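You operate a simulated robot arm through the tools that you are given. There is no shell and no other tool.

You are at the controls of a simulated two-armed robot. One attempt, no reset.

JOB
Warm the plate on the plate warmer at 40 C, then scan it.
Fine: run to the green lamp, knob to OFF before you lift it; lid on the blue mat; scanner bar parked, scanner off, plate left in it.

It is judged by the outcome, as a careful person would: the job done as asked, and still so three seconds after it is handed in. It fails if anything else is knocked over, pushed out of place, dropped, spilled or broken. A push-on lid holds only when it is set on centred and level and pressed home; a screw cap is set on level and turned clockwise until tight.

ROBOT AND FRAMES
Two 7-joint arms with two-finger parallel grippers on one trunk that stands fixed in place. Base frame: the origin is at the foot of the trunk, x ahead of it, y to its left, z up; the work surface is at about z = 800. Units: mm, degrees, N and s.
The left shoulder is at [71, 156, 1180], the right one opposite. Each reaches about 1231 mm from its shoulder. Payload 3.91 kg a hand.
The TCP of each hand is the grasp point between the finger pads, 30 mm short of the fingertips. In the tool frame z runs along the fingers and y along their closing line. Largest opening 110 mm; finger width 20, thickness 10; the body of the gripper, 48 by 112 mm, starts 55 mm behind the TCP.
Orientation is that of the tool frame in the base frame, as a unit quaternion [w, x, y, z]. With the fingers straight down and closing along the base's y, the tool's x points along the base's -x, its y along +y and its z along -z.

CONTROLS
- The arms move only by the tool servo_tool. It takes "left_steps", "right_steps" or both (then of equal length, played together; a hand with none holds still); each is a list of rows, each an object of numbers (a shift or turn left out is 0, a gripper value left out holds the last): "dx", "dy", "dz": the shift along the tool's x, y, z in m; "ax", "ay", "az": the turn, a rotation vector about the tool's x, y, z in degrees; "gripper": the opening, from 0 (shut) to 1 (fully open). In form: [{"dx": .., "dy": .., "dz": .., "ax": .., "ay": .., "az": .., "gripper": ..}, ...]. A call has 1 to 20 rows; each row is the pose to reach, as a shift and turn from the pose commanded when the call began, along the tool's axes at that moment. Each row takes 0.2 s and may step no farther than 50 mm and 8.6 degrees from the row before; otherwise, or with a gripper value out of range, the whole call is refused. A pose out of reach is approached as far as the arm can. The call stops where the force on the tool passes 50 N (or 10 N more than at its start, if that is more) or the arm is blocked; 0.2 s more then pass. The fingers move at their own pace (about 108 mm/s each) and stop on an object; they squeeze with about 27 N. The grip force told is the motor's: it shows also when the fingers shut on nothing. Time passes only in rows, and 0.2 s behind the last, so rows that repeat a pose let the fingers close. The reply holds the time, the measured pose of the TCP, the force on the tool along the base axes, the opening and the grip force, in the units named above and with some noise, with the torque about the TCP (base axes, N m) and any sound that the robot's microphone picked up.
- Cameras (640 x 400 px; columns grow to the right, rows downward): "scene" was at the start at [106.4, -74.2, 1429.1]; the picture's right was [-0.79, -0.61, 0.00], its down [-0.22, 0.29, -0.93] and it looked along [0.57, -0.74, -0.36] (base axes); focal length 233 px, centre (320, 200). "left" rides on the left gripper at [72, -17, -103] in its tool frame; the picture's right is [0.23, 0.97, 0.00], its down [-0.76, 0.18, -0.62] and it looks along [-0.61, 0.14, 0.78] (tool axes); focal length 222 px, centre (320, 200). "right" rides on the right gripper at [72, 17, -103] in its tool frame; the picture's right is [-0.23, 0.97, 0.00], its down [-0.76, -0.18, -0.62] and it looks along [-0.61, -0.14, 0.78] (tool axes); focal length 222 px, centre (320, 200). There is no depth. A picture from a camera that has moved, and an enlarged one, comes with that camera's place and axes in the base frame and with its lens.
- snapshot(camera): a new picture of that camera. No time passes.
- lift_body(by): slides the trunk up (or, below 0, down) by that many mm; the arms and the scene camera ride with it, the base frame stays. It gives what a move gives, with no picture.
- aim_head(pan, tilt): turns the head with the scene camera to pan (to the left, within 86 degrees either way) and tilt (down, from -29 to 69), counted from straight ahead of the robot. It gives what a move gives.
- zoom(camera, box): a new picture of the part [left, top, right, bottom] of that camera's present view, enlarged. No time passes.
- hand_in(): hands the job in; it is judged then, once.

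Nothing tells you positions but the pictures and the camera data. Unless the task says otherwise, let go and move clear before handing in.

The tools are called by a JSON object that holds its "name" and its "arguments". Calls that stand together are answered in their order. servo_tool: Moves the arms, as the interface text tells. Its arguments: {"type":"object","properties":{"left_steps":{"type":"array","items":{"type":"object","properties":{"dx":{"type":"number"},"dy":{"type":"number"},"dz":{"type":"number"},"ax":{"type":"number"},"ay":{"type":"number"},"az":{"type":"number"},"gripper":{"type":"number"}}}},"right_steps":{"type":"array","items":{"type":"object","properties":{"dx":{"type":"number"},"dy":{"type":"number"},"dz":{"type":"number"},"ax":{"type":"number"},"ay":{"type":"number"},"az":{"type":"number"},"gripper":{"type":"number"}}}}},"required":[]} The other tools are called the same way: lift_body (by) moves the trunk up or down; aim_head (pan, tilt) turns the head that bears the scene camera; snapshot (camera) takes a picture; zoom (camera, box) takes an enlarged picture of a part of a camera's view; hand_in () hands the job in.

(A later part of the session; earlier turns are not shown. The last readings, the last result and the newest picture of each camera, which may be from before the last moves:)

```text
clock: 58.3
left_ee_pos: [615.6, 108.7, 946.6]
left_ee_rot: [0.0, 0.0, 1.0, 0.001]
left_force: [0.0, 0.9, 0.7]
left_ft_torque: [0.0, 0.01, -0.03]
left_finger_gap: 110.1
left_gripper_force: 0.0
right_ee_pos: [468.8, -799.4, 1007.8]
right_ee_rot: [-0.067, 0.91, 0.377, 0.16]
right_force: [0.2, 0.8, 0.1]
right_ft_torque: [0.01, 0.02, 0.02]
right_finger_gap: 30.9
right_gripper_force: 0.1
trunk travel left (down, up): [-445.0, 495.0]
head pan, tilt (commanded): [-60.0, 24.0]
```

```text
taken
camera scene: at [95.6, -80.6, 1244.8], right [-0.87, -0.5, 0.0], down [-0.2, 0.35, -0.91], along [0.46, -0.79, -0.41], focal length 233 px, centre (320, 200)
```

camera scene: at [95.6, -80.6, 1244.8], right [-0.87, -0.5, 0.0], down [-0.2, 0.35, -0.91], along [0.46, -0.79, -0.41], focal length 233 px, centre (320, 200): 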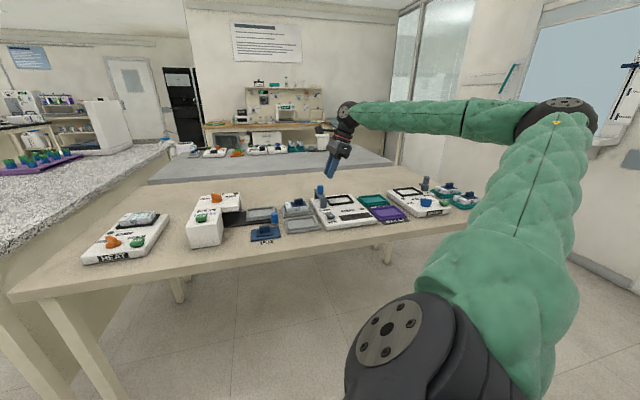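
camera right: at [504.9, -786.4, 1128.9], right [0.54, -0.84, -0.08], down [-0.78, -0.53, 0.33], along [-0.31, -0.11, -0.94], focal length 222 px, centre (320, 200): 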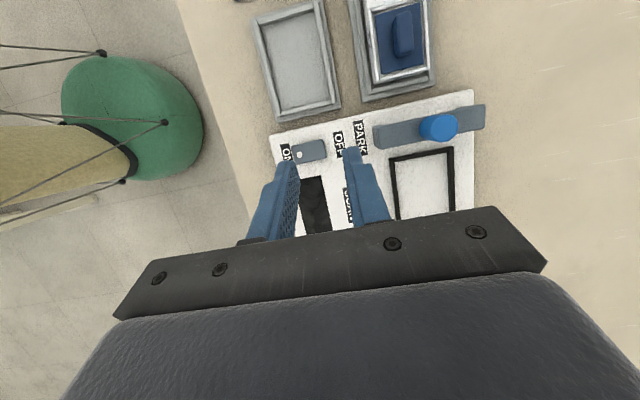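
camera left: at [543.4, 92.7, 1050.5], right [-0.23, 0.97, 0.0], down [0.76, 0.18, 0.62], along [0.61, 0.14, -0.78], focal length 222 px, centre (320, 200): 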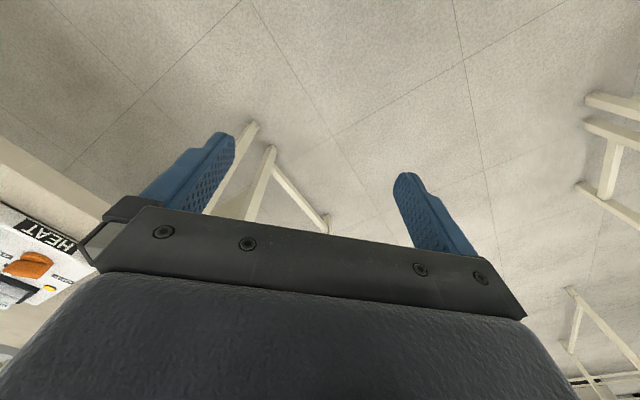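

{"name": "zoom", "arguments": {"camera": "right", "box": [260, 80, 500, 230]}}

{"name": "zoom", "arguments": {"camera": "scene", "box": [300, 175, 380, 235]}}

```text
2.67 times, centred on (380, 155) of right
camera zoom: at [505.0, -786.3, 1128.9], right [0.54, -0.84, -0.08], down [-0.78, -0.53, 0.33], along [-0.31, -0.11, -0.94], focal length 592 px, centre (160, 320)
```

zoom: 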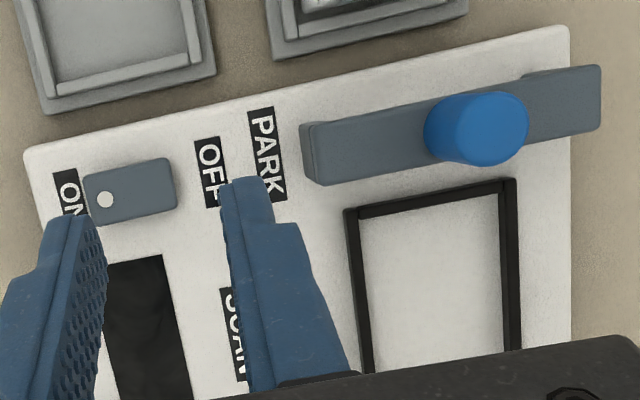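

```text
6.67 times, centred on (340, 205) of scene
camera zoom: at [95.6, -80.6, 1244.8], right [-0.87, -0.5, 0.0], down [-0.2, 0.35, -0.91], along [0.46, -0.79, -0.41], focal length 1555 px, centre (187, 167)
```

zoom: 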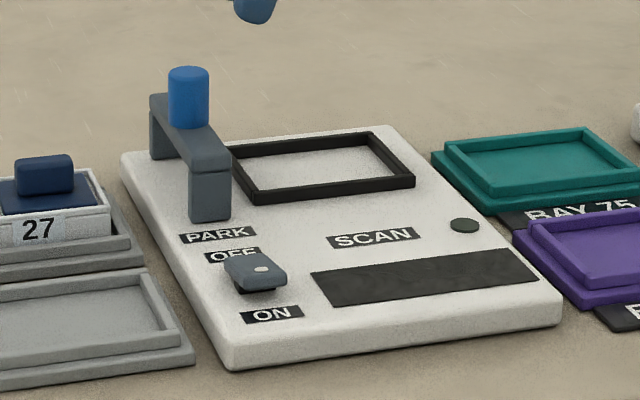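

The scanner's switch, bar (with blue knob at PARK) and black frame are visible. I'll shift the hand so the whole frame is in view for precise location.

{"name": "servo_tool", "arguments": {"right_steps": [{"dx": -0.0259, "dy": 0.0199, "dz": -0.0094}, {"dx": -0.0518, "dy": 0.0399, "dz": -0.0189}, {"dx": -0.0778, "dy": 0.0598, "dz": -0.0283}, {"dx": -0.1037, "dy": 0.0798, "dz": -0.0378}, {"dx": -0.1296, "dy": 0.0997, "dz": -0.0472}, {"dx": -0.1296, "dy": 0.0997, "dz": -0.0472}]}}

{"name": "snapshot", "arguments": {"camera": "right"}}

{"name": "zoom", "arguments": {"camera": "right", "box": [220, 20, 420, 170]}}

{"name": "zoom", "arguments": {"camera": "scene", "box": [310, 178, 370, 216]}}

```text
clock: 59.7
left_ee_pos: [615.2, 109.4, 947.9]
left_ee_rot: [0.0, 0.0, 1.0, 0.0]
left_force: [0.1, -0.2, -0.6]
left_ft_torque: [-0.03, -0.03, -0.03]
left_finger_gap: 109.9
left_gripper_force: 0.1
right_ee_pos: [442.4, -967.5, 1008.7]
right_ee_rot: [-0.066, 0.91, 0.377, 0.16]
right_force: [-0.1, 0.3, 0.3]
right_ft_torque: [0.02, 0.0, -0.02]
right_finger_gap: 30.9
right_gripper_force: 0.0
trunk travel left (down, up): [-445.0, 495.0]
head pan, tilt (commanded): [-60.0, 24.0]
```

```text
taken
camera right: at [477.9, -955.5, 1130.8], right [0.54, -0.84, -0.08], down [-0.78, -0.53, 0.33], along [-0.31, -0.11, -0.94], focal length 222 px, centre (320, 200)
```

right: 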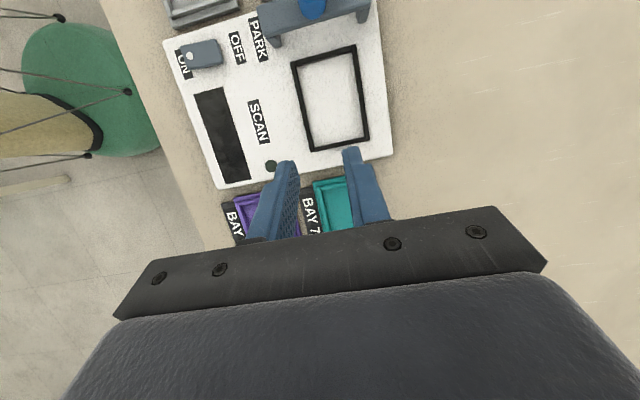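

```text
2.67 times, centred on (320, 95) of right
camera zoom: at [477.9, -955.5, 1130.8], right [0.54, -0.84, -0.08], down [-0.78, -0.53, 0.33], along [-0.31, -0.11, -0.94], focal length 592 px, centre (320, 480)
```

zoom: 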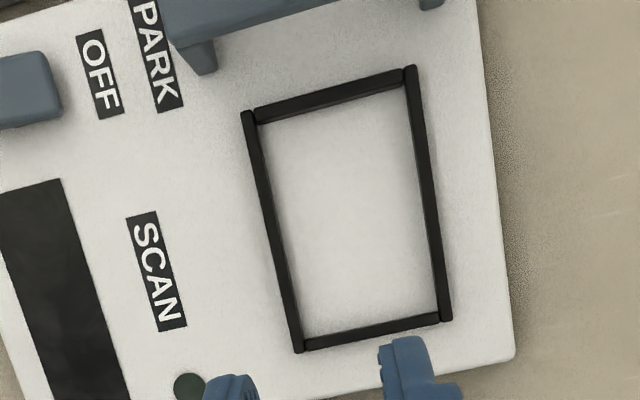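

```text
10.53 times, centred on (340, 197) of scene
camera zoom: at [95.5, -80.2, 1244.9], right [-0.87, -0.5, 0.0], down [-0.2, 0.35, -0.91], along [0.46, -0.79, -0.41], focal length 2455 px, centre (110, 232)
```

zoom: 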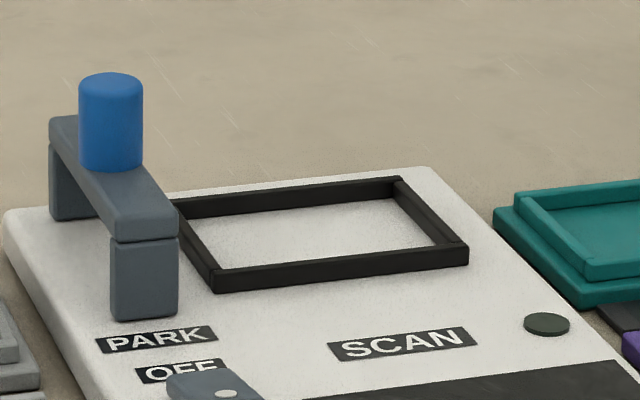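

The scanner frame is centred at ≈ (492.4, -934.9), rim top z ≈ 831, aligned at 45°, inner ≈ 96 × 64 mm; bar knob at (551, -869, top 903); switch rocker with raised front (ON) end at (444, -766, 841). Now returning to the warmer to fetch the plate.

{"name": "servo_tool", "arguments": {"right_steps": [{"dx": 0.0425, "dy": 0.0003, "dz": 0.0155, "gripper": 0.8}, {"dx": 0.085, "dy": 0.0005, "dz": 0.0309}, {"dx": 0.1275, "dy": 0.0008, "dz": 0.0464}, {"dx": 0.17, "dy": 0.001, "dz": 0.0618}, {"dx": 0.2125, "dy": 0.0013, "dz": 0.0773}, {"dx": 0.255, "dy": 0.0016, "dz": 0.0928}, {"dx": 0.2975, "dy": 0.0018, "dz": 0.1082}, {"dx": 0.34, "dy": 0.0021, "dz": 0.1237}, {"dx": 0.3824, "dy": 0.0023, "dz": 0.1392}, {"dx": 0.4249, "dy": 0.0026, "dz": 0.1546}, {"dx": 0.4674, "dy": 0.0029, "dz": 0.1701}, {"dx": 0.5099, "dy": 0.0031, "dz": 0.1855}, {"dx": 0.5524, "dy": 0.0034, "dz": 0.201}, {"dx": 0.5949, "dy": 0.0037, "dz": 0.2165}, {"dx": 0.6374, "dy": 0.0039, "dz": 0.2319}, {"dx": 0.6799, "dy": 0.0042, "dz": 0.2474}, {"dx": 0.7224, "dy": 0.0044, "dz": 0.2628}, {"dx": 0.7649, "dy": 0.0047, "dz": 0.2783}, {"dx": 0.7512, "dy": 0.0047, "dz": 0.3159}, {"dx": 0.7478, "dy": 0.0047, "dz": 0.3253}]}}

{"name": "snapshot", "arguments": {"camera": "right"}}

{"name": "aim_head", "arguments": {"pan": -30, "tilt": 20}}

{"name": "zoom", "arguments": {"camera": "scene", "box": [240, 150, 352, 250]}}

```text
clock: 63.9
left_ee_pos: [614.0, 110.5, 949.3]
left_ee_rot: [0.0, -0.001, 1.0, -0.001]
left_force: [-0.5, 0.7, -0.2]
left_ft_torque: [0.0, -0.01, 0.0]
left_finger_gap: 110.1
left_gripper_force: 0.0
right_ee_pos: [1020.2, -391.0, 965.1]
right_ee_rot: [-0.065, 0.909, 0.378, 0.162]
right_force: [0.9, -0.9, 0.5]
right_ft_torque: [-0.03, 0.0, 0.0]
right_finger_gap: 88.3
right_gripper_force: 0.0
trunk travel left (down, up): [-445.0, 495.0]
head pan, tilt (commanded): [-60.0, 24.0]
heard: click
```

```text
taken
camera right: at [1054.6, -378.8, 1085.8], right [0.54, -0.84, -0.07], down [-0.78, -0.53, 0.32], along [-0.31, -0.12, -0.94], focal length 222 px, centre (320, 200)
```

right: 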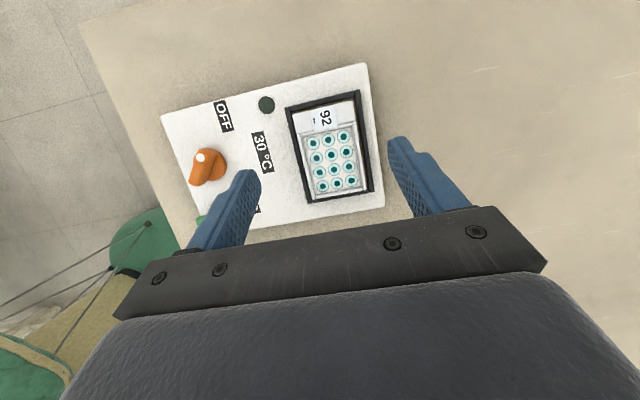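

```text
clock: 64.8
left_ee_pos: [614.8, 112.2, 949.0]
left_ee_rot: [0.002, 0.0, 1.0, -0.003]
left_force: [0.2, -0.3, -0.9]
left_ft_torque: [0.01, 0.03, 0.0]
left_finger_gap: 110.0
left_gripper_force: 0.0
right_ee_pos: [1018.5, -390.0, 964.8]
right_ee_rot: [-0.064, 0.909, 0.378, 0.161]
right_force: [0.8, 0.3, -0.6]
right_ft_torque: [-0.01, -0.01, -0.01]
right_finger_gap: 88.0
right_gripper_force: 0.2
trunk travel left (down, up): [-445.0, 495.0]
head pan, tilt (commanded): [-30.0, 20.0]
```

```text
4.00 times, centred on (296, 200) of scene
camera zoom: at [126.4, -43.7, 1251.9], right [-0.5, -0.87, 0.0], down [-0.29, 0.17, -0.94], along [0.81, -0.47, -0.34], focal length 933 px, centre (416, 200)
```

zoom: 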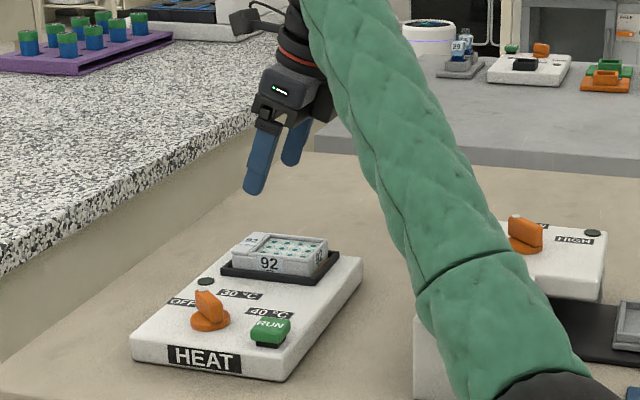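

A click was heard and the arm's elbow looks much lower than before — it may be touching something. Looking at the whole scene immediately, without moving.

{"name": "snapshot", "arguments": {"camera": "scene"}}

{"name": "snapshot", "arguments": {"camera": "left"}}

{"name": "zoom", "arguments": {"camera": "scene", "box": [300, 190, 460, 290]}}

```text
taken
camera scene: at [126.4, -43.7, 1251.9], right [-0.5, -0.87, 0.0], down [-0.29, 0.17, -0.94], along [0.81, -0.47, -0.34], focal length 233 px, centre (320, 200)
```

scene: 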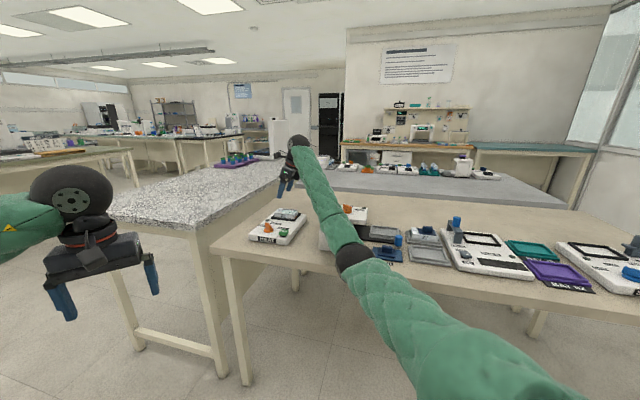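

```text
taken
camera left: at [540.1, 95.7, 1052.1], right [-0.23, 0.97, 0.0], down [0.76, 0.18, 0.62], along [0.61, 0.14, -0.78], focal length 222 px, centre (320, 200)
```

left: 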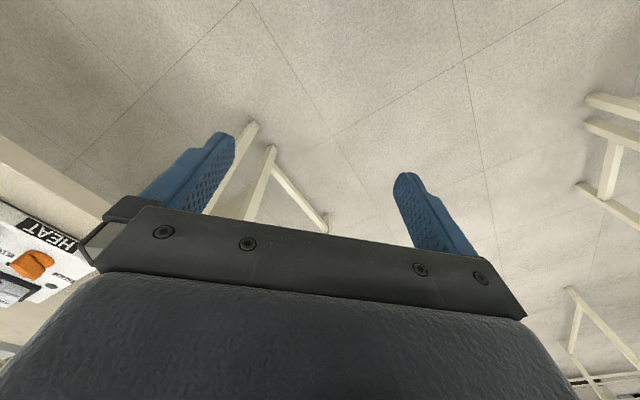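

```text
4.00 times, centred on (380, 240) of scene
camera zoom: at [126.4, -43.7, 1251.9], right [-0.5, -0.87, 0.0], down [-0.29, 0.17, -0.94], along [0.81, -0.47, -0.34], focal length 933 px, centre (80, 40)
```

zoom: 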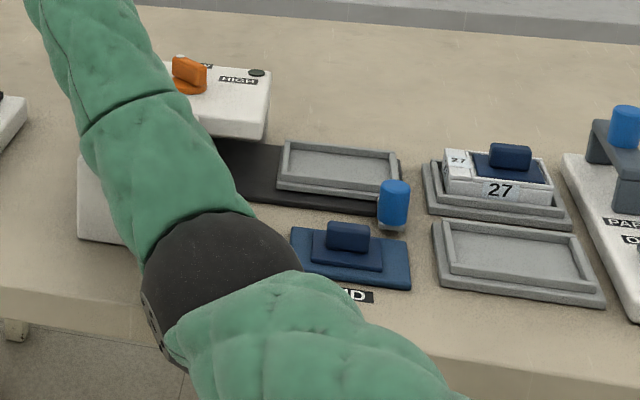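

The elbow has swung down close to the SEAL unit. The safest way to clear it is a pure vertical lift of the trunk, which raises the whole arm straight up.

{"name": "lift_body", "arguments": {"by": 120}}

{"name": "snapshot", "arguments": {"camera": "scene"}}

{"name": "zoom", "arguments": {"camera": "scene", "box": [290, 200, 450, 300]}}

```text
clock: 66.3
left_ee_pos: [617.1, 108.4, 1066.8]
left_ee_rot: [-0.002, 0.0, 1.0, 0.001]
left_force: [0.0, -0.1, -1.0]
left_ft_torque: [-0.04, 0.0, -0.03]
left_finger_gap: 109.7
left_gripper_force: 0.1
right_ee_pos: [1022.4, -394.2, 1077.6]
right_ee_rot: [-0.066, 0.909, 0.378, 0.16]
right_force: [0.4, 0.3, -0.3]
right_ft_torque: [-0.01, 0.0, 0.02]
right_finger_gap: 88.0
right_gripper_force: 0.0
trunk travel left (down, up): [-565.0, 375.0]
head pan, tilt (commanded): [-30.0, 20.0]
```

```text
taken
camera scene: at [130.8, -46.9, 1371.1], right [-0.5, -0.87, 0.0], down [-0.3, 0.17, -0.94], along [0.81, -0.47, -0.34], focal length 233 px, centre (320, 200)
```

scene: 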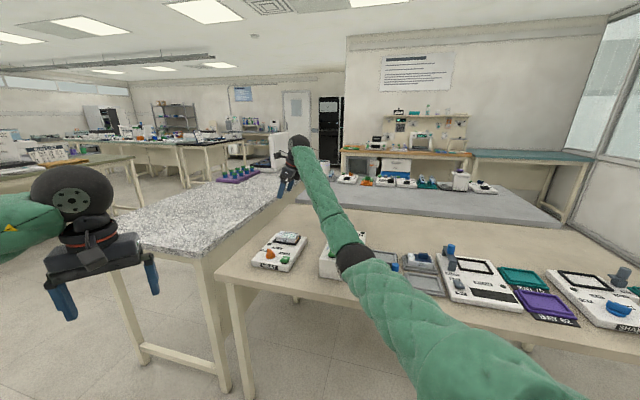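

```text
4.00 times, centred on (370, 250) of scene
camera zoom: at [130.8, -46.9, 1371.1], right [-0.5, -0.87, 0.0], down [-0.3, 0.17, -0.94], along [0.81, -0.47, -0.34], focal length 933 px, centre (120, 0)
```

zoom: 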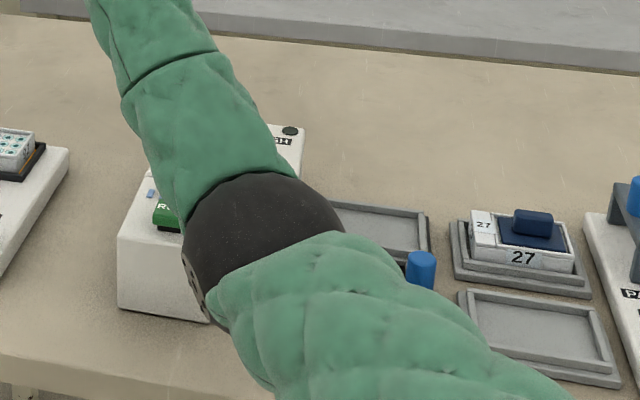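

The contact is relieved (trunk is back in place). I'll raise the trunk further so the arm works from above with the elbow well clear of the bench, then inspect SEAL.

{"name": "lift_body", "arguments": {"by": 140}}

{"name": "aim_head", "arguments": {"pan": -35, "tilt": 35}}

{"name": "snapshot", "arguments": {"camera": "scene"}}

{"name": "snapshot", "arguments": {"camera": "right"}}

```text
clock: 68.0
left_ee_pos: [617.2, 109.6, 1206.4]
left_ee_rot: [-0.001, 0.001, 1.0, 0.0]
left_force: [-0.1, -0.2, -0.1]
left_ft_torque: [-0.02, 0.02, 0.0]
left_finger_gap: 110.1
left_gripper_force: 0.1
right_ee_pos: [1022.1, -394.5, 1219.2]
right_ee_rot: [-0.067, 0.91, 0.377, 0.161]
right_force: [-0.1, 0.0, 0.4]
right_ft_torque: [0.01, 0.0, 0.0]
right_finger_gap: 88.1
right_gripper_force: 0.0
trunk travel left (down, up): [-705.0, 235.0]
head pan, tilt (commanded): [-30.0, 20.0]
```

```text
clock: 68.8
left_ee_pos: [616.4, 109.5, 1205.9]
left_ee_rot: [0.0, 0.0, 1.0, 0.0]
left_force: [0.1, -0.1, 0.0]
left_ft_torque: [-0.01, 0.0, 0.01]
left_finger_gap: 110.1
left_gripper_force: 0.1
right_ee_pos: [1022.4, -394.2, 1217.4]
right_ee_rot: [-0.066, 0.91, 0.376, 0.16]
right_force: [0.0, 0.6, 0.5]
right_ft_torque: [0.03, 0.02, 0.0]
right_finger_gap: 87.9
right_gripper_force: 0.2
trunk travel left (down, up): [-705.0, 235.0]
head pan, tilt (commanded): [-35.0, 35.0]
```

```text
taken
camera scene: at [122.0, -50.9, 1487.5], right [-0.57, -0.82, 0.0], down [-0.47, 0.33, -0.82], along [0.67, -0.47, -0.57], focal length 233 px, centre (320, 200)
```

scene: 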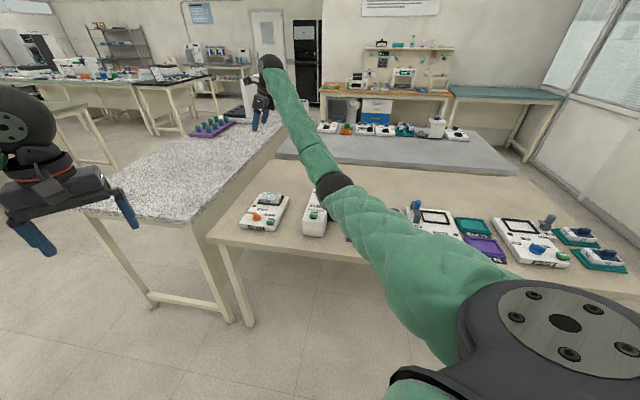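

```text
taken
camera right: at [1057.7, -381.7, 1339.8], right [0.54, -0.84, -0.08], down [-0.78, -0.53, 0.33], along [-0.31, -0.11, -0.94], focal length 222 px, centre (320, 200)
```

right: 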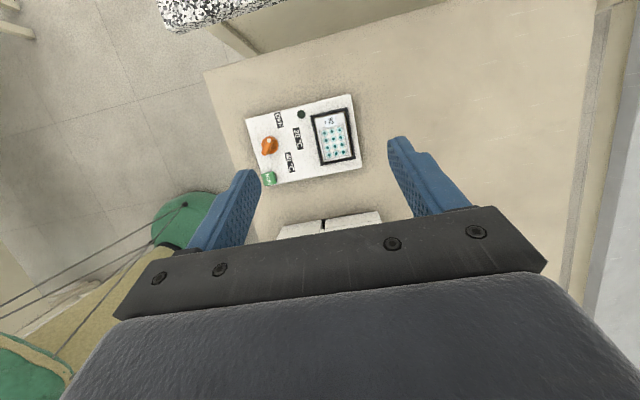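

The arm is now near-straight at a high trunk. I'll raise a bit more for elbow clearance and use the wrist camera from high above to check that SEAL was not disturbed.

{"name": "lift_body", "arguments": {"by": 60}}

{"name": "servo_tool", "arguments": {"right_steps": [{"dx": -0.0331, "dy": -0.011, "dz": -0.0016}, {"dx": -0.0662, "dy": -0.0221, "dz": -0.0032}, {"dx": -0.0994, "dy": -0.0331, "dz": -0.0049}, {"dx": -0.1325, "dy": -0.0441, "dz": -0.0065}, {"dx": -0.1656, "dy": -0.0552, "dz": -0.0081}, {"dx": -0.1987, "dy": -0.0662, "dz": -0.0097}, {"dx": -0.2318, "dy": -0.0772, "dz": -0.0113}, {"dx": -0.265, "dy": -0.0882, "dz": -0.013}, {"dx": -0.2981, "dy": -0.0993, "dz": -0.0146}, {"dx": -0.3312, "dy": -0.1103, "dz": -0.0162}, {"dx": -0.3312, "dy": -0.1103, "dz": -0.0162}]}}

{"name": "snapshot", "arguments": {"camera": "right"}}

{"name": "snapshot", "arguments": {"camera": "scene"}}

```text
clock: 69.8
left_ee_pos: [616.0, 108.9, 1266.6]
left_ee_rot: [-0.001, 0.0, 1.0, 0.001]
left_force: [0.1, 0.1, -0.3]
left_ft_torque: [0.01, 0.0, -0.02]
left_finger_gap: 109.7
left_gripper_force: 0.0
right_ee_pos: [1021.7, -393.0, 1276.6]
right_ee_rot: [-0.066, 0.91, 0.377, 0.16]
right_force: [0.6, 0.6, -0.7]
right_ft_torque: [0.01, 0.03, 0.01]
right_finger_gap: 88.0
right_gripper_force: 0.0
trunk travel left (down, up): [-765.0, 175.0]
head pan, tilt (commanded): [-35.0, 35.0]
```

```text
clock: 72.2
left_ee_pos: [617.6, 109.8, 1265.9]
left_ee_rot: [-0.001, 0.0, 1.0, 0.0]
left_force: [0.7, 0.5, 0.4]
left_ft_torque: [-0.02, 0.01, -0.01]
left_finger_gap: 110.1
left_gripper_force: 0.0
right_ee_pos: [720.8, -538.3, 1180.7]
right_ee_rot: [-0.066, 0.91, 0.376, 0.16]
right_force: [-0.3, -0.2, 0.2]
right_ft_torque: [-0.05, -0.01, -0.05]
right_finger_gap: 88.1
right_gripper_force: 0.0
trunk travel left (down, up): [-765.0, 175.0]
head pan, tilt (commanded): [-35.0, 35.0]
```

```text
taken
camera right: at [755.4, -526.3, 1302.4], right [0.54, -0.84, -0.08], down [-0.78, -0.53, 0.33], along [-0.32, -0.11, -0.94], focal length 222 px, centre (320, 200)
```

right: 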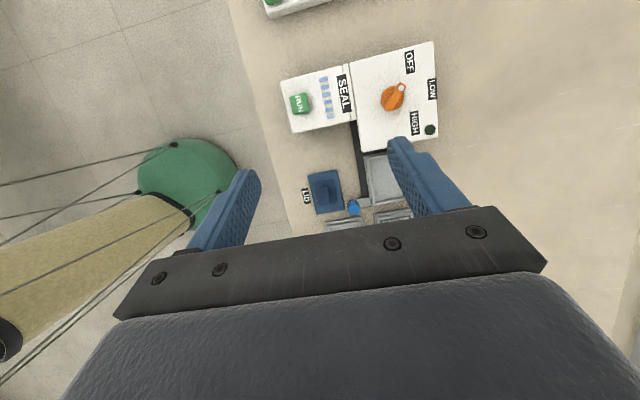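

```text
taken
camera scene: at [122.8, -50.3, 1547.3], right [-0.57, -0.82, 0.0], down [-0.47, 0.33, -0.82], along [0.67, -0.47, -0.57], focal length 233 px, centre (320, 200)
```

scene: 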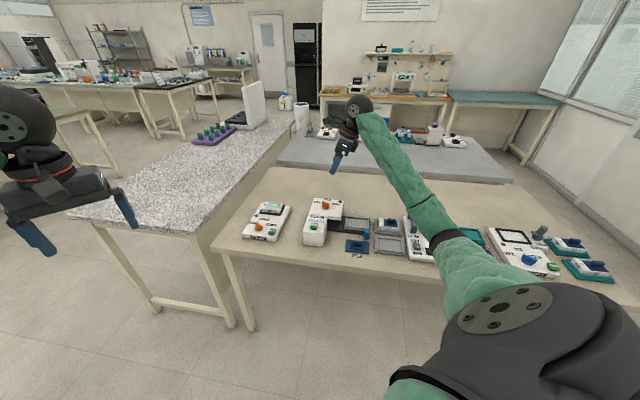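

{"name": "zoom", "arguments": {"camera": "right", "box": [270, 30, 450, 230]}}

{"name": "zoom", "arguments": {"camera": "scene", "box": [230, 190, 410, 290]}}

```text
2.00 times, centred on (360, 130) of right
camera zoom: at [755.4, -526.3, 1302.4], right [0.54, -0.84, -0.08], down [-0.78, -0.53, 0.33], along [-0.32, -0.11, -0.94], focal length 444 px, centre (240, 340)
```

zoom: 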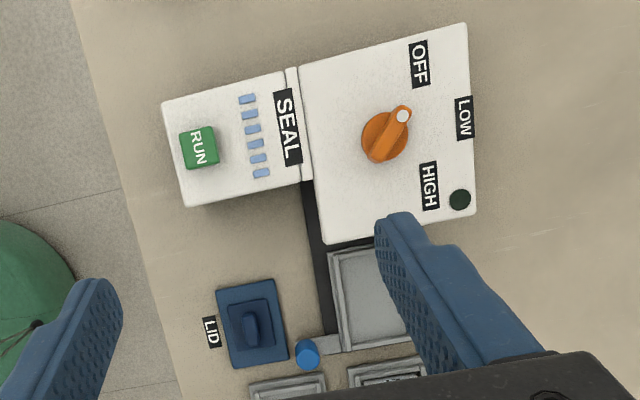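

```text
3.56 times, centred on (320, 240) of scene
camera zoom: at [122.8, -50.3, 1547.3], right [-0.57, -0.82, 0.0], down [-0.47, 0.33, -0.82], along [0.67, -0.47, -0.57], focal length 829 px, centre (320, 58)
```

zoom: 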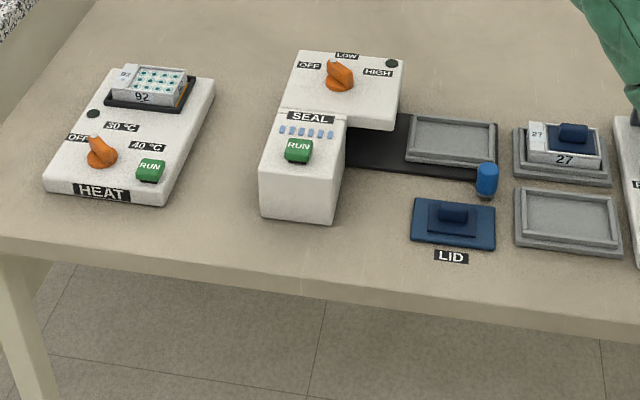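

SEAL is undisturbed: knob at OFF, lamp dark, position unchanged. Now approaching the plate again from the raised trunk, checking elbow clearance on the way.

{"name": "servo_tool", "arguments": {"right_steps": [{"dx": 0.025, "dy": 0.0111, "dz": 0.023}, {"dx": 0.05, "dy": 0.0223, "dz": 0.046}, {"dx": 0.075, "dy": 0.0334, "dz": 0.069}, {"dx": 0.1, "dy": 0.0446, "dz": 0.092}, {"dx": 0.125, "dy": 0.0557, "dz": 0.115}, {"dx": 0.15, "dy": 0.0668, "dz": 0.138}, {"dx": 0.175, "dy": 0.078, "dz": 0.161}, {"dx": 0.2, "dy": 0.0891, "dz": 0.184}, {"dx": 0.225, "dy": 0.1003, "dz": 0.207}, {"dx": 0.25, "dy": 0.1114, "dz": 0.23}, {"dx": 0.25, "dy": 0.1114, "dz": 0.23}]}}

{"name": "snapshot", "arguments": {"camera": "scene"}}

{"name": "snapshot", "arguments": {"camera": "right"}}

```text
clock: 74.5
left_ee_pos: [616.7, 108.7, 1267.2]
left_ee_rot: [0.0, 0.001, 1.0, 0.001]
left_force: [0.5, 0.0, 0.3]
left_ft_torque: [-0.01, -0.04, 0.0]
left_finger_gap: 109.9
left_gripper_force: 0.1
right_ee_pos: [1020.6, -399.2, 1048.2]
right_ee_rot: [-0.067, 0.91, 0.376, 0.161]
right_force: [0.3, 0.0, 0.1]
right_ft_torque: [0.0, -0.02, -0.01]
right_finger_gap: 88.1
right_gripper_force: 0.0
trunk travel left (down, up): [-765.0, 175.0]
head pan, tilt (commanded): [-35.0, 35.0]
```

```text
taken
camera scene: at [121.2, -51.9, 1547.4], right [-0.57, -0.82, 0.0], down [-0.47, 0.33, -0.82], along [0.67, -0.47, -0.57], focal length 233 px, centre (320, 200)
```

scene: 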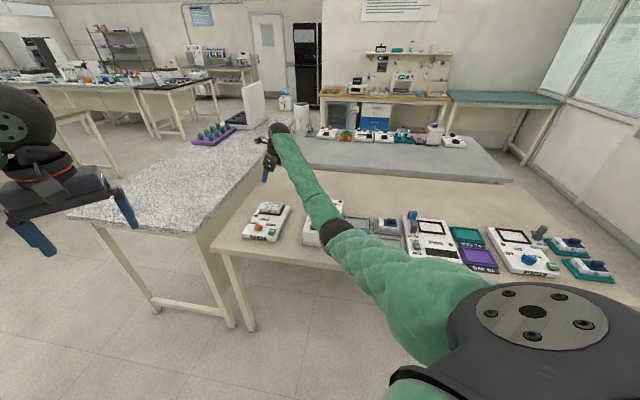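

```text
taken
camera right: at [1056.3, -387.5, 1169.9], right [0.54, -0.84, -0.08], down [-0.78, -0.53, 0.32], along [-0.31, -0.11, -0.94], focal length 222 px, centre (320, 200)
```

right: 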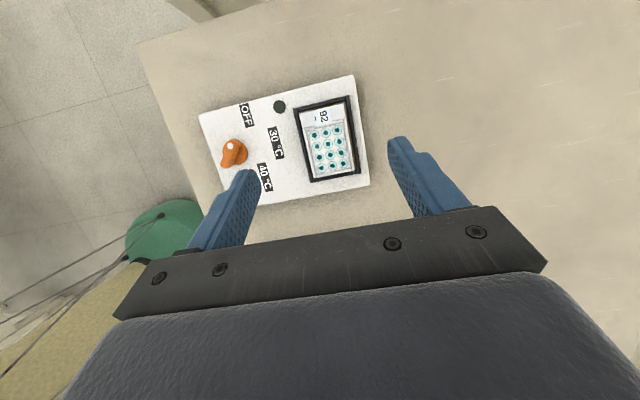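

{"name": "servo_tool", "arguments": {"right_steps": [{"dx": -0.0078, "dy": -0.0003, "dz": 0.0223}, {"dx": -0.0156, "dy": -0.0006, "dz": 0.0446}, {"dx": -0.0234, "dy": -0.0008, "dz": 0.0668}, {"dx": -0.0312, "dy": -0.0011, "dz": 0.0891}, {"dx": -0.039, "dy": -0.0014, "dz": 0.1114}, {"dx": -0.039, "dy": -0.0014, "dz": 0.1114}]}}

{"name": "snapshot", "arguments": {"camera": "scene"}}

{"name": "zoom", "arguments": {"camera": "right", "box": [230, 60, 430, 240]}}

```text
clock: 76.0
left_ee_pos: [617.1, 109.1, 1266.5]
left_ee_rot: [0.001, 0.0, 1.0, 0.0]
left_force: [0.0, -0.3, 0.5]
left_ft_torque: [-0.01, 0.0, -0.02]
left_finger_gap: 110.0
left_gripper_force: 0.0
right_ee_pos: [1020.6, -394.5, 932.3]
right_ee_rot: [-0.066, 0.91, 0.377, 0.16]
right_force: [0.6, 0.7, 0.9]
right_ft_torque: [-0.02, 0.0, 0.0]
right_finger_gap: 87.9
right_gripper_force: 0.0
trunk travel left (down, up): [-765.0, 175.0]
head pan, tilt (commanded): [-35.0, 35.0]
```

```text
taken
camera scene: at [121.8, -50.9, 1547.4], right [-0.57, -0.82, 0.0], down [-0.47, 0.33, -0.82], along [0.67, -0.47, -0.57], focal length 233 px, centre (320, 200)
```

scene: 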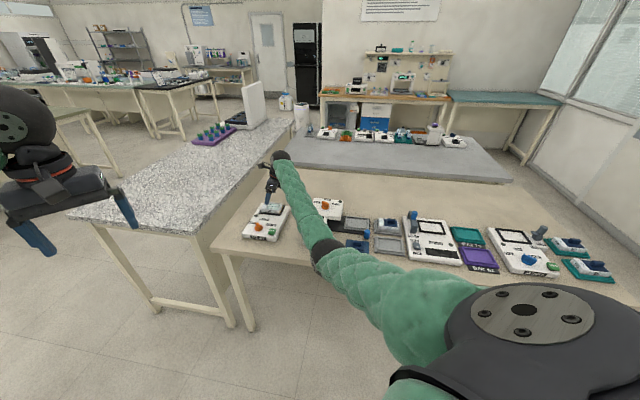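

```text
2.22 times, centred on (330, 150) of right
camera zoom: at [1056.5, -382.6, 1052.9], right [0.54, -0.84, -0.08], down [-0.78, -0.53, 0.33], along [-0.31, -0.11, -0.94], focal length 494 px, centre (298, 311)
```

zoom: 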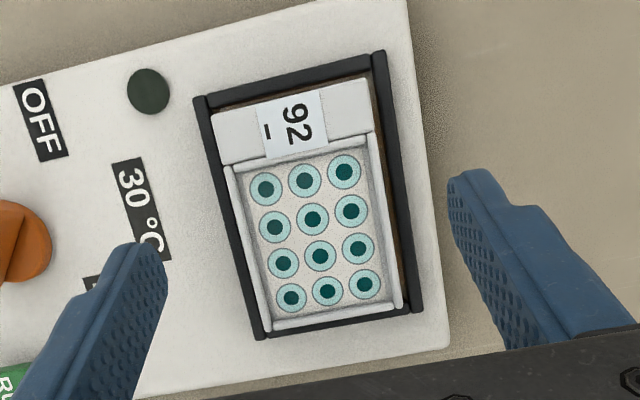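

The elbow is now well above SEAL and the plate is centred between the fingers (centre ≈ (1027.1, -389.3)). Lowering beside the plate, tips staying just above the frame rim.

{"name": "servo_tool", "arguments": {"right_steps": [{"dx": -0.007, "dy": 0.0002, "dz": 0.019}, {"dx": -0.0125, "dy": 0.0004, "dz": 0.034}, {"dx": -0.0167, "dy": 0.0004, "dz": 0.0455}, {"dx": -0.0195, "dy": 0.0004, "dz": 0.053}, {"dx": -0.0213, "dy": 0.0004, "dz": 0.0575}, {"dx": -0.0213, "dy": 0.0004, "dz": 0.0575}]}}

{"name": "zoom", "arguments": {"camera": "right", "box": [230, 60, 430, 240]}}

{"name": "zoom", "arguments": {"camera": "scene", "box": [235, 185, 305, 245]}}

```text
clock: 77.3
left_ee_pos: [617.3, 108.9, 1265.9]
left_ee_rot: [0.0, -0.001, 1.0, 0.0]
left_force: [0.3, 0.4, 0.0]
left_ft_torque: [0.0, -0.01, -0.01]
left_finger_gap: 110.1
left_gripper_force: 0.0
right_ee_pos: [1020.5, -395.3, 869.6]
right_ee_rot: [-0.067, 0.91, 0.376, 0.161]
right_force: [-0.1, 0.0, -0.3]
right_ft_torque: [-0.01, 0.01, 0.01]
right_finger_gap: 88.0
right_gripper_force: 0.2
trunk travel left (down, up): [-765.0, 175.0]
head pan, tilt (commanded): [-35.0, 35.0]
```

```text
2.22 times, centred on (330, 150) of right
camera zoom: at [1056.2, -383.1, 991.1], right [0.54, -0.84, -0.08], down [-0.78, -0.53, 0.33], along [-0.32, -0.11, -0.94], focal length 494 px, centre (298, 311)
```

zoom: 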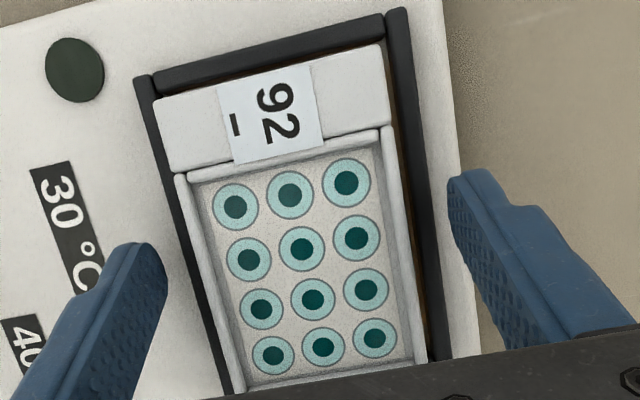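

```text
6.67 times, centred on (270, 215) of scene
camera zoom: at [122.1, -50.9, 1547.4], right [-0.57, -0.82, 0.0], down [-0.47, 0.33, -0.82], along [0.67, -0.47, -0.57], focal length 1555 px, centre (653, 100)
```

zoom: 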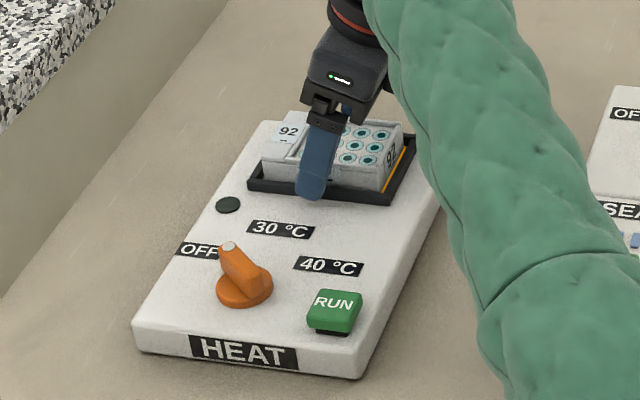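

Raising 2 mm to stay above the rim, then closing gently on the plate.

{"name": "servo_tool", "arguments": {"right_steps": [{"dx": 0.0007, "dz": -0.0019}, {"dx": 0.0007, "dz": -0.0019, "gripper": 0.65}, {"dx": 0.0007, "dz": -0.0019, "gripper": 0.58}, {"dx": 0.0007, "dz": -0.0019, "gripper": 0.0}, {"dx": 0.0007, "dz": -0.0019, "gripper": 0.0}, {"dx": 0.0007, "dz": -0.0019, "gripper": 0.0}]}}

{"name": "zoom", "arguments": {"camera": "right", "box": [230, 60, 430, 240]}}

{"name": "zoom", "arguments": {"camera": "scene", "box": [245, 190, 295, 230]}}

```text
clock: 78.8
left_ee_pos: [616.0, 109.1, 1266.5]
left_ee_rot: [0.0, 0.0, 1.0, 0.0]
left_force: [-0.4, 0.0, -0.4]
left_ft_torque: [0.01, 0.04, 0.02]
left_finger_gap: 110.1
left_gripper_force: 0.0
right_ee_pos: [1019.3, -395.8, 872.2]
right_ee_rot: [-0.067, 0.91, 0.377, 0.16]
right_force: [-0.2, -0.6, 0.2]
right_ft_torque: [0.03, -0.03, 0.0]
right_finger_gap: 59.2
right_gripper_force: 26.6
trunk travel left (down, up): [-765.0, 175.0]
head pan, tilt (commanded): [-35.0, 35.0]
```

```text
2.22 times, centred on (330, 150) of right
camera zoom: at [1056.0, -383.1, 993.6], right [0.54, -0.84, -0.08], down [-0.78, -0.53, 0.33], along [-0.31, -0.11, -0.94], focal length 494 px, centre (298, 311)
```

zoom: 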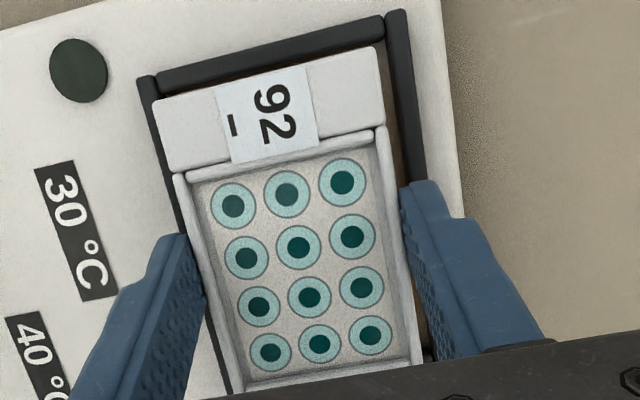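

```text
10.00 times, centred on (270, 210) of scene
camera zoom: at [122.0, -50.9, 1547.4], right [-0.57, -0.82, 0.0], down [-0.47, 0.33, -0.82], along [0.67, -0.47, -0.57], focal length 2332 px, centre (820, 100)
```

zoom: 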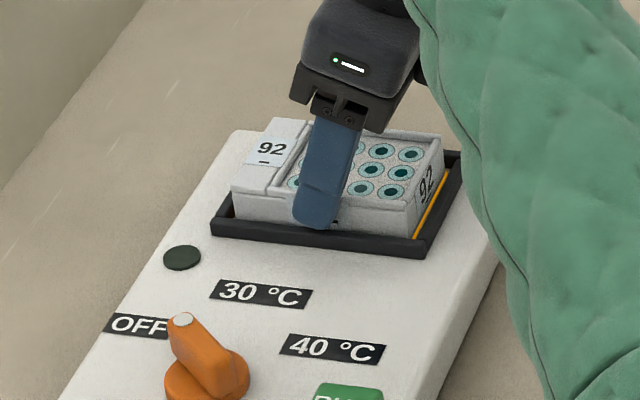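

Plate is gripped (59 mm, no side load). Lifting slowly and checking that it stays level.

{"name": "servo_tool", "arguments": {"right_steps": [{"dx": 0.001, "dz": -0.0028}, {"dx": 0.0024, "dz": -0.0066}, {"dx": 0.0051, "dz": -0.0141}, {"dx": 0.0086, "dz": -0.0235}, {"dx": 0.012, "dz": -0.0329}, {"dx": 0.012, "dz": -0.0329}]}}

{"name": "zoom", "arguments": {"camera": "right", "box": [230, 60, 430, 240]}}

{"name": "zoom", "arguments": {"camera": "scene", "box": [240, 180, 300, 228]}}

```text
clock: 80.2
left_ee_pos: [617.1, 109.3, 1266.0]
left_ee_rot: [-0.002, 0.0, 1.0, 0.0]
left_force: [0.0, 0.8, -0.1]
left_ft_torque: [0.01, 0.01, 0.02]
left_finger_gap: 109.9
left_gripper_force: 0.1
right_ee_pos: [1020.2, -394.2, 907.0]
right_ee_rot: [-0.066, 0.91, 0.378, 0.16]
right_force: [-0.1, 0.5, -1.2]
right_ft_torque: [-0.04, 0.01, -0.01]
right_finger_gap: 59.3
right_gripper_force: 27.3
trunk travel left (down, up): [-765.0, 175.0]
head pan, tilt (commanded): [-35.0, 35.0]
```

```text
2.22 times, centred on (330, 150) of right
camera zoom: at [1056.2, -383.5, 1027.9], right [0.54, -0.84, -0.08], down [-0.78, -0.53, 0.33], along [-0.31, -0.11, -0.94], focal length 494 px, centre (298, 311)
```

zoom: 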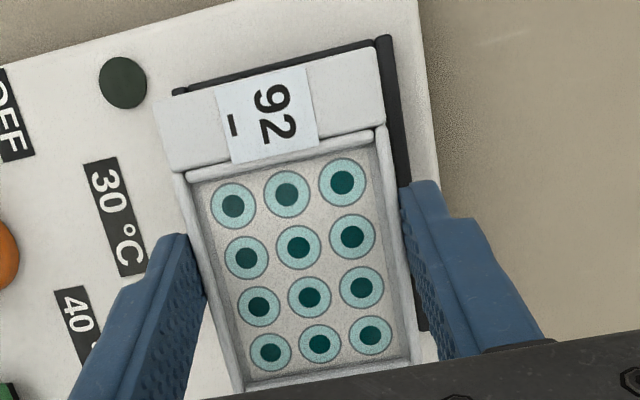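

```text
8.33 times, centred on (270, 204) of scene
camera zoom: at [122.3, -51.0, 1547.4], right [-0.57, -0.82, 0.0], down [-0.47, 0.33, -0.82], along [0.67, -0.47, -0.57], focal length 1943 px, centre (737, 167)
```

zoom: 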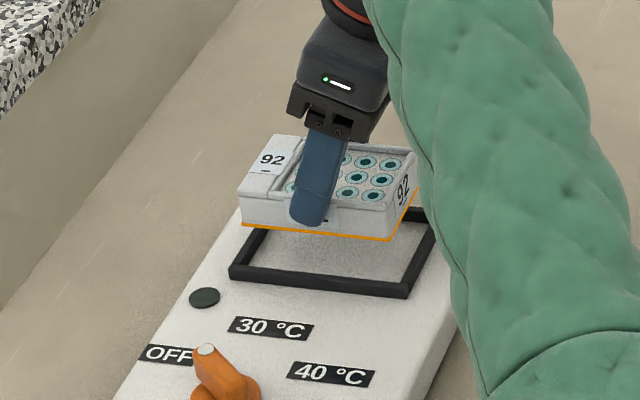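

The plate rises level and steady. Carrying it up to z ≈ 1060 and halfway toward the scanner, gently.

{"name": "servo_tool", "arguments": {"right_steps": [{"dx": 0.0087, "dz": -0.024}, {"dx": 0.0196, "dz": -0.0539}, {"dx": 0.0305, "dz": -0.0839}, {"dx": 0.0414, "dz": -0.1138}, {"dx": 0.0523, "dz": -0.1438}, {"dx": 0.0263, "dy": 0.0003, "dz": -0.1532}, {"dx": -0.0096, "dy": 0.0007, "dz": -0.1663}, {"dx": -0.0455, "dy": 0.0012, "dz": -0.1794}, {"dx": -0.0814, "dy": 0.0016, "dz": -0.1925}, {"dx": -0.1174, "dy": 0.0021, "dz": -0.2055}, {"dx": -0.1533, "dy": 0.0025, "dz": -0.2186}, {"dx": -0.1893, "dy": 0.003, "dz": -0.2317}, {"dx": -0.2252, "dy": 0.0034, "dz": -0.2448}, {"dx": -0.2611, "dy": 0.0038, "dz": -0.2578}, {"dx": -0.2971, "dy": 0.0043, "dz": -0.2709}, {"dx": -0.2971, "dy": 0.0043, "dz": -0.2709}]}}

{"name": "snapshot", "arguments": {"camera": "scene"}}

{"name": "snapshot", "arguments": {"camera": "right"}}

```text
clock: 83.5
left_ee_pos: [617.3, 110.6, 1267.0]
left_ee_rot: [-0.001, 0.0, 1.0, 0.001]
left_force: [0.7, -0.3, 0.0]
left_ft_torque: [-0.02, 0.0, 0.03]
left_finger_gap: 110.1
left_gripper_force: 0.1
right_ee_pos: [760.8, -661.0, 1061.3]
right_ee_rot: [-0.066, 0.91, 0.377, 0.161]
right_force: [0.1, -1.0, -0.7]
right_ft_torque: [-0.02, 0.02, 0.0]
right_finger_gap: 59.1
right_gripper_force: 27.0
trunk travel left (down, up): [-765.0, 175.0]
head pan, tilt (commanded): [-35.0, 35.0]
```

```text
taken
camera scene: at [122.6, -50.3, 1547.3], right [-0.57, -0.82, 0.0], down [-0.47, 0.33, -0.82], along [0.67, -0.47, -0.57], focal length 233 px, centre (320, 200)
```

scene: 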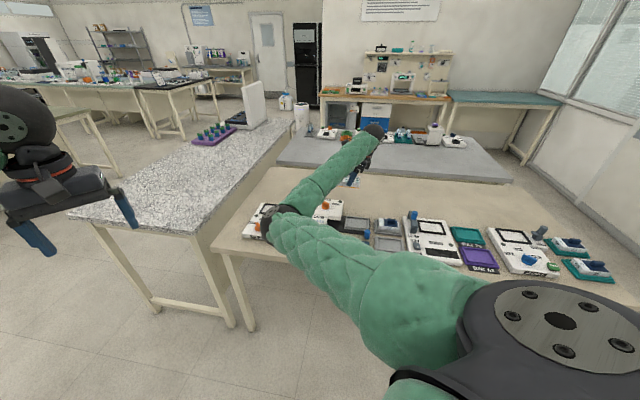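

```text
taken
camera right: at [796.6, -649.0, 1182.9], right [0.54, -0.84, -0.08], down [-0.78, -0.53, 0.33], along [-0.32, -0.11, -0.94], focal length 222 px, centre (320, 200)
```

right: 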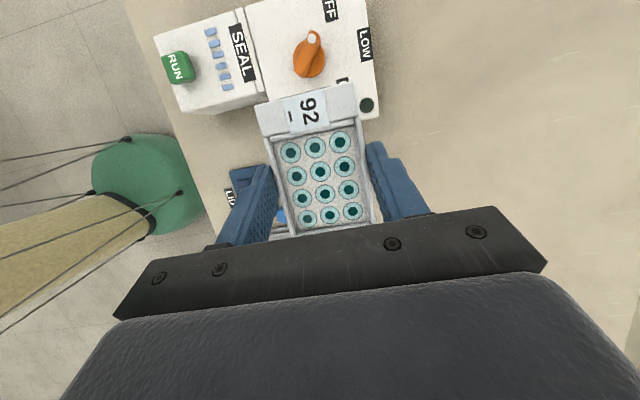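

The plate is steady. Elbow has swung to the left but remains high (z ≈ 1100). Continuing toward the scanner in a shorter leg.

{"name": "servo_tool", "arguments": {"right_steps": [{"dx": -0.03, "dy": 0.0004, "dz": -0.0109}, {"dx": -0.062, "dy": 0.0008, "dz": -0.0226}, {"dx": -0.094, "dy": 0.0012, "dz": -0.0342}, {"dx": -0.126, "dy": 0.0015, "dz": -0.0458}, {"dx": -0.158, "dy": 0.0019, "dz": -0.0575}, {"dx": -0.19, "dy": 0.0023, "dz": -0.0691}, {"dx": -0.19, "dy": 0.0023, "dz": -0.0691}]}}

{"name": "snapshot", "arguments": {"camera": "scene"}}

```text
clock: 85.2
left_ee_pos: [617.7, 111.4, 1266.8]
left_ee_rot: [-0.001, -0.001, 1.0, 0.0]
left_force: [-0.3, 0.0, 0.9]
left_ft_torque: [0.05, 0.04, 0.03]
left_finger_gap: 110.1
left_gripper_force: 0.1
right_ee_pos: [620.8, -803.3, 1059.9]
right_ee_rot: [-0.066, 0.91, 0.377, 0.16]
right_force: [0.8, 0.2, -0.4]
right_ft_torque: [-0.04, 0.04, 0.02]
right_finger_gap: 59.4
right_gripper_force: 27.0
trunk travel left (down, up): [-765.0, 175.0]
head pan, tilt (commanded): [-35.0, 35.0]
```

```text
taken
camera scene: at [122.6, -50.1, 1547.4], right [-0.57, -0.82, 0.0], down [-0.47, 0.33, -0.82], along [0.67, -0.47, -0.57], focal length 233 px, centre (320, 200)
```

scene: 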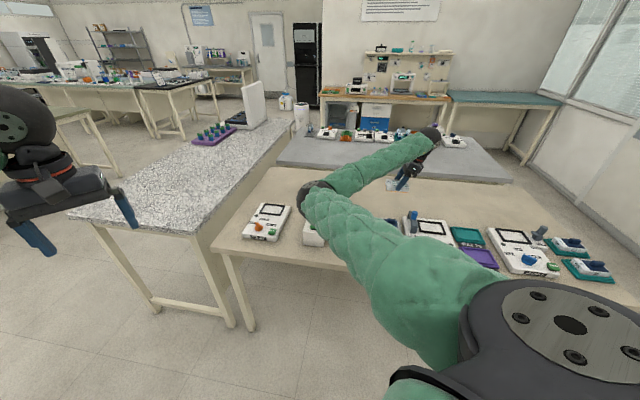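

{"name": "servo_tool", "arguments": {"right_steps": [{"dx": -0.0303, "dy": 0.0004, "dz": -0.011}, {"dx": -0.0606, "dy": 0.0007, "dz": -0.022}, {"dx": -0.0909, "dy": 0.0011, "dz": -0.0331}, {"dx": -0.1211, "dy": 0.0015, "dz": -0.0441}, {"dx": -0.1514, "dy": 0.0018, "dz": -0.0551}, {"dx": -0.1817, "dy": 0.0022, "dz": -0.0661}, {"dx": -0.1817, "dy": 0.0022, "dz": -0.0661}]}}

{"name": "aim_head", "arguments": {"pan": -60, "tilt": 33}}

{"name": "snapshot", "arguments": {"camera": "scene"}}

{"name": "snapshot", "arguments": {"camera": "right"}}

```text
clock: 86.8
left_ee_pos: [618.0, 110.4, 1266.1]
left_ee_rot: [-0.001, 0.0, 1.0, 0.0]
left_force: [0.1, 0.3, 0.1]
left_ft_torque: [-0.01, -0.03, -0.01]
left_finger_gap: 110.1
left_gripper_force: 0.0
right_ee_pos: [483.7, -943.1, 1062.9]
right_ee_rot: [-0.066, 0.91, 0.377, 0.159]
right_force: [0.8, 0.2, -0.9]
right_ft_torque: [-0.01, -0.01, -0.01]
right_finger_gap: 59.3
right_gripper_force: 26.8
trunk travel left (down, up): [-765.0, 175.0]
head pan, tilt (commanded): [-35.0, 35.0]
```

```text
clock: 87.6
left_ee_pos: [617.1, 109.0, 1267.2]
left_ee_rot: [0.0, 0.0, 1.0, 0.0]
left_force: [-0.3, -0.9, -0.7]
left_ft_torque: [-0.01, -0.03, -0.01]
left_finger_gap: 110.0
left_gripper_force: 0.0
right_ee_pos: [482.6, -942.9, 1060.7]
right_ee_rot: [-0.067, 0.91, 0.377, 0.16]
right_force: [0.5, 0.1, -1.1]
right_ft_torque: [-0.01, 0.03, 0.0]
right_finger_gap: 59.6
right_gripper_force: 26.7
trunk travel left (down, up): [-765.0, 175.0]
head pan, tilt (commanded): [-60.0, 33.0]
```

```text
taken
camera scene: at [94.4, -78.0, 1550.5], right [-0.87, -0.5, 0.0], down [-0.27, 0.47, -0.84], along [0.42, -0.73, -0.55], focal length 233 px, centre (320, 200)
```

scene: 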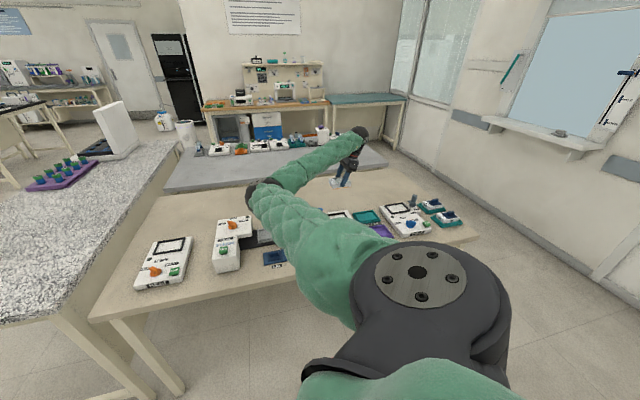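

```text
taken
camera right: at [518.6, -931.7, 1182.9], right [0.54, -0.84, -0.08], down [-0.78, -0.53, 0.33], along [-0.31, -0.11, -0.94], focal length 222 px, centre (320, 200)
```

right: 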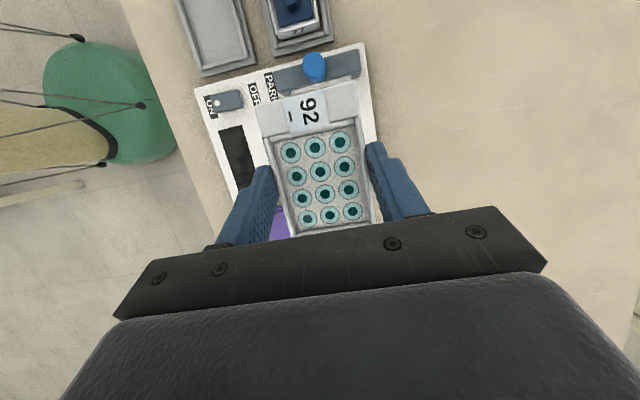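

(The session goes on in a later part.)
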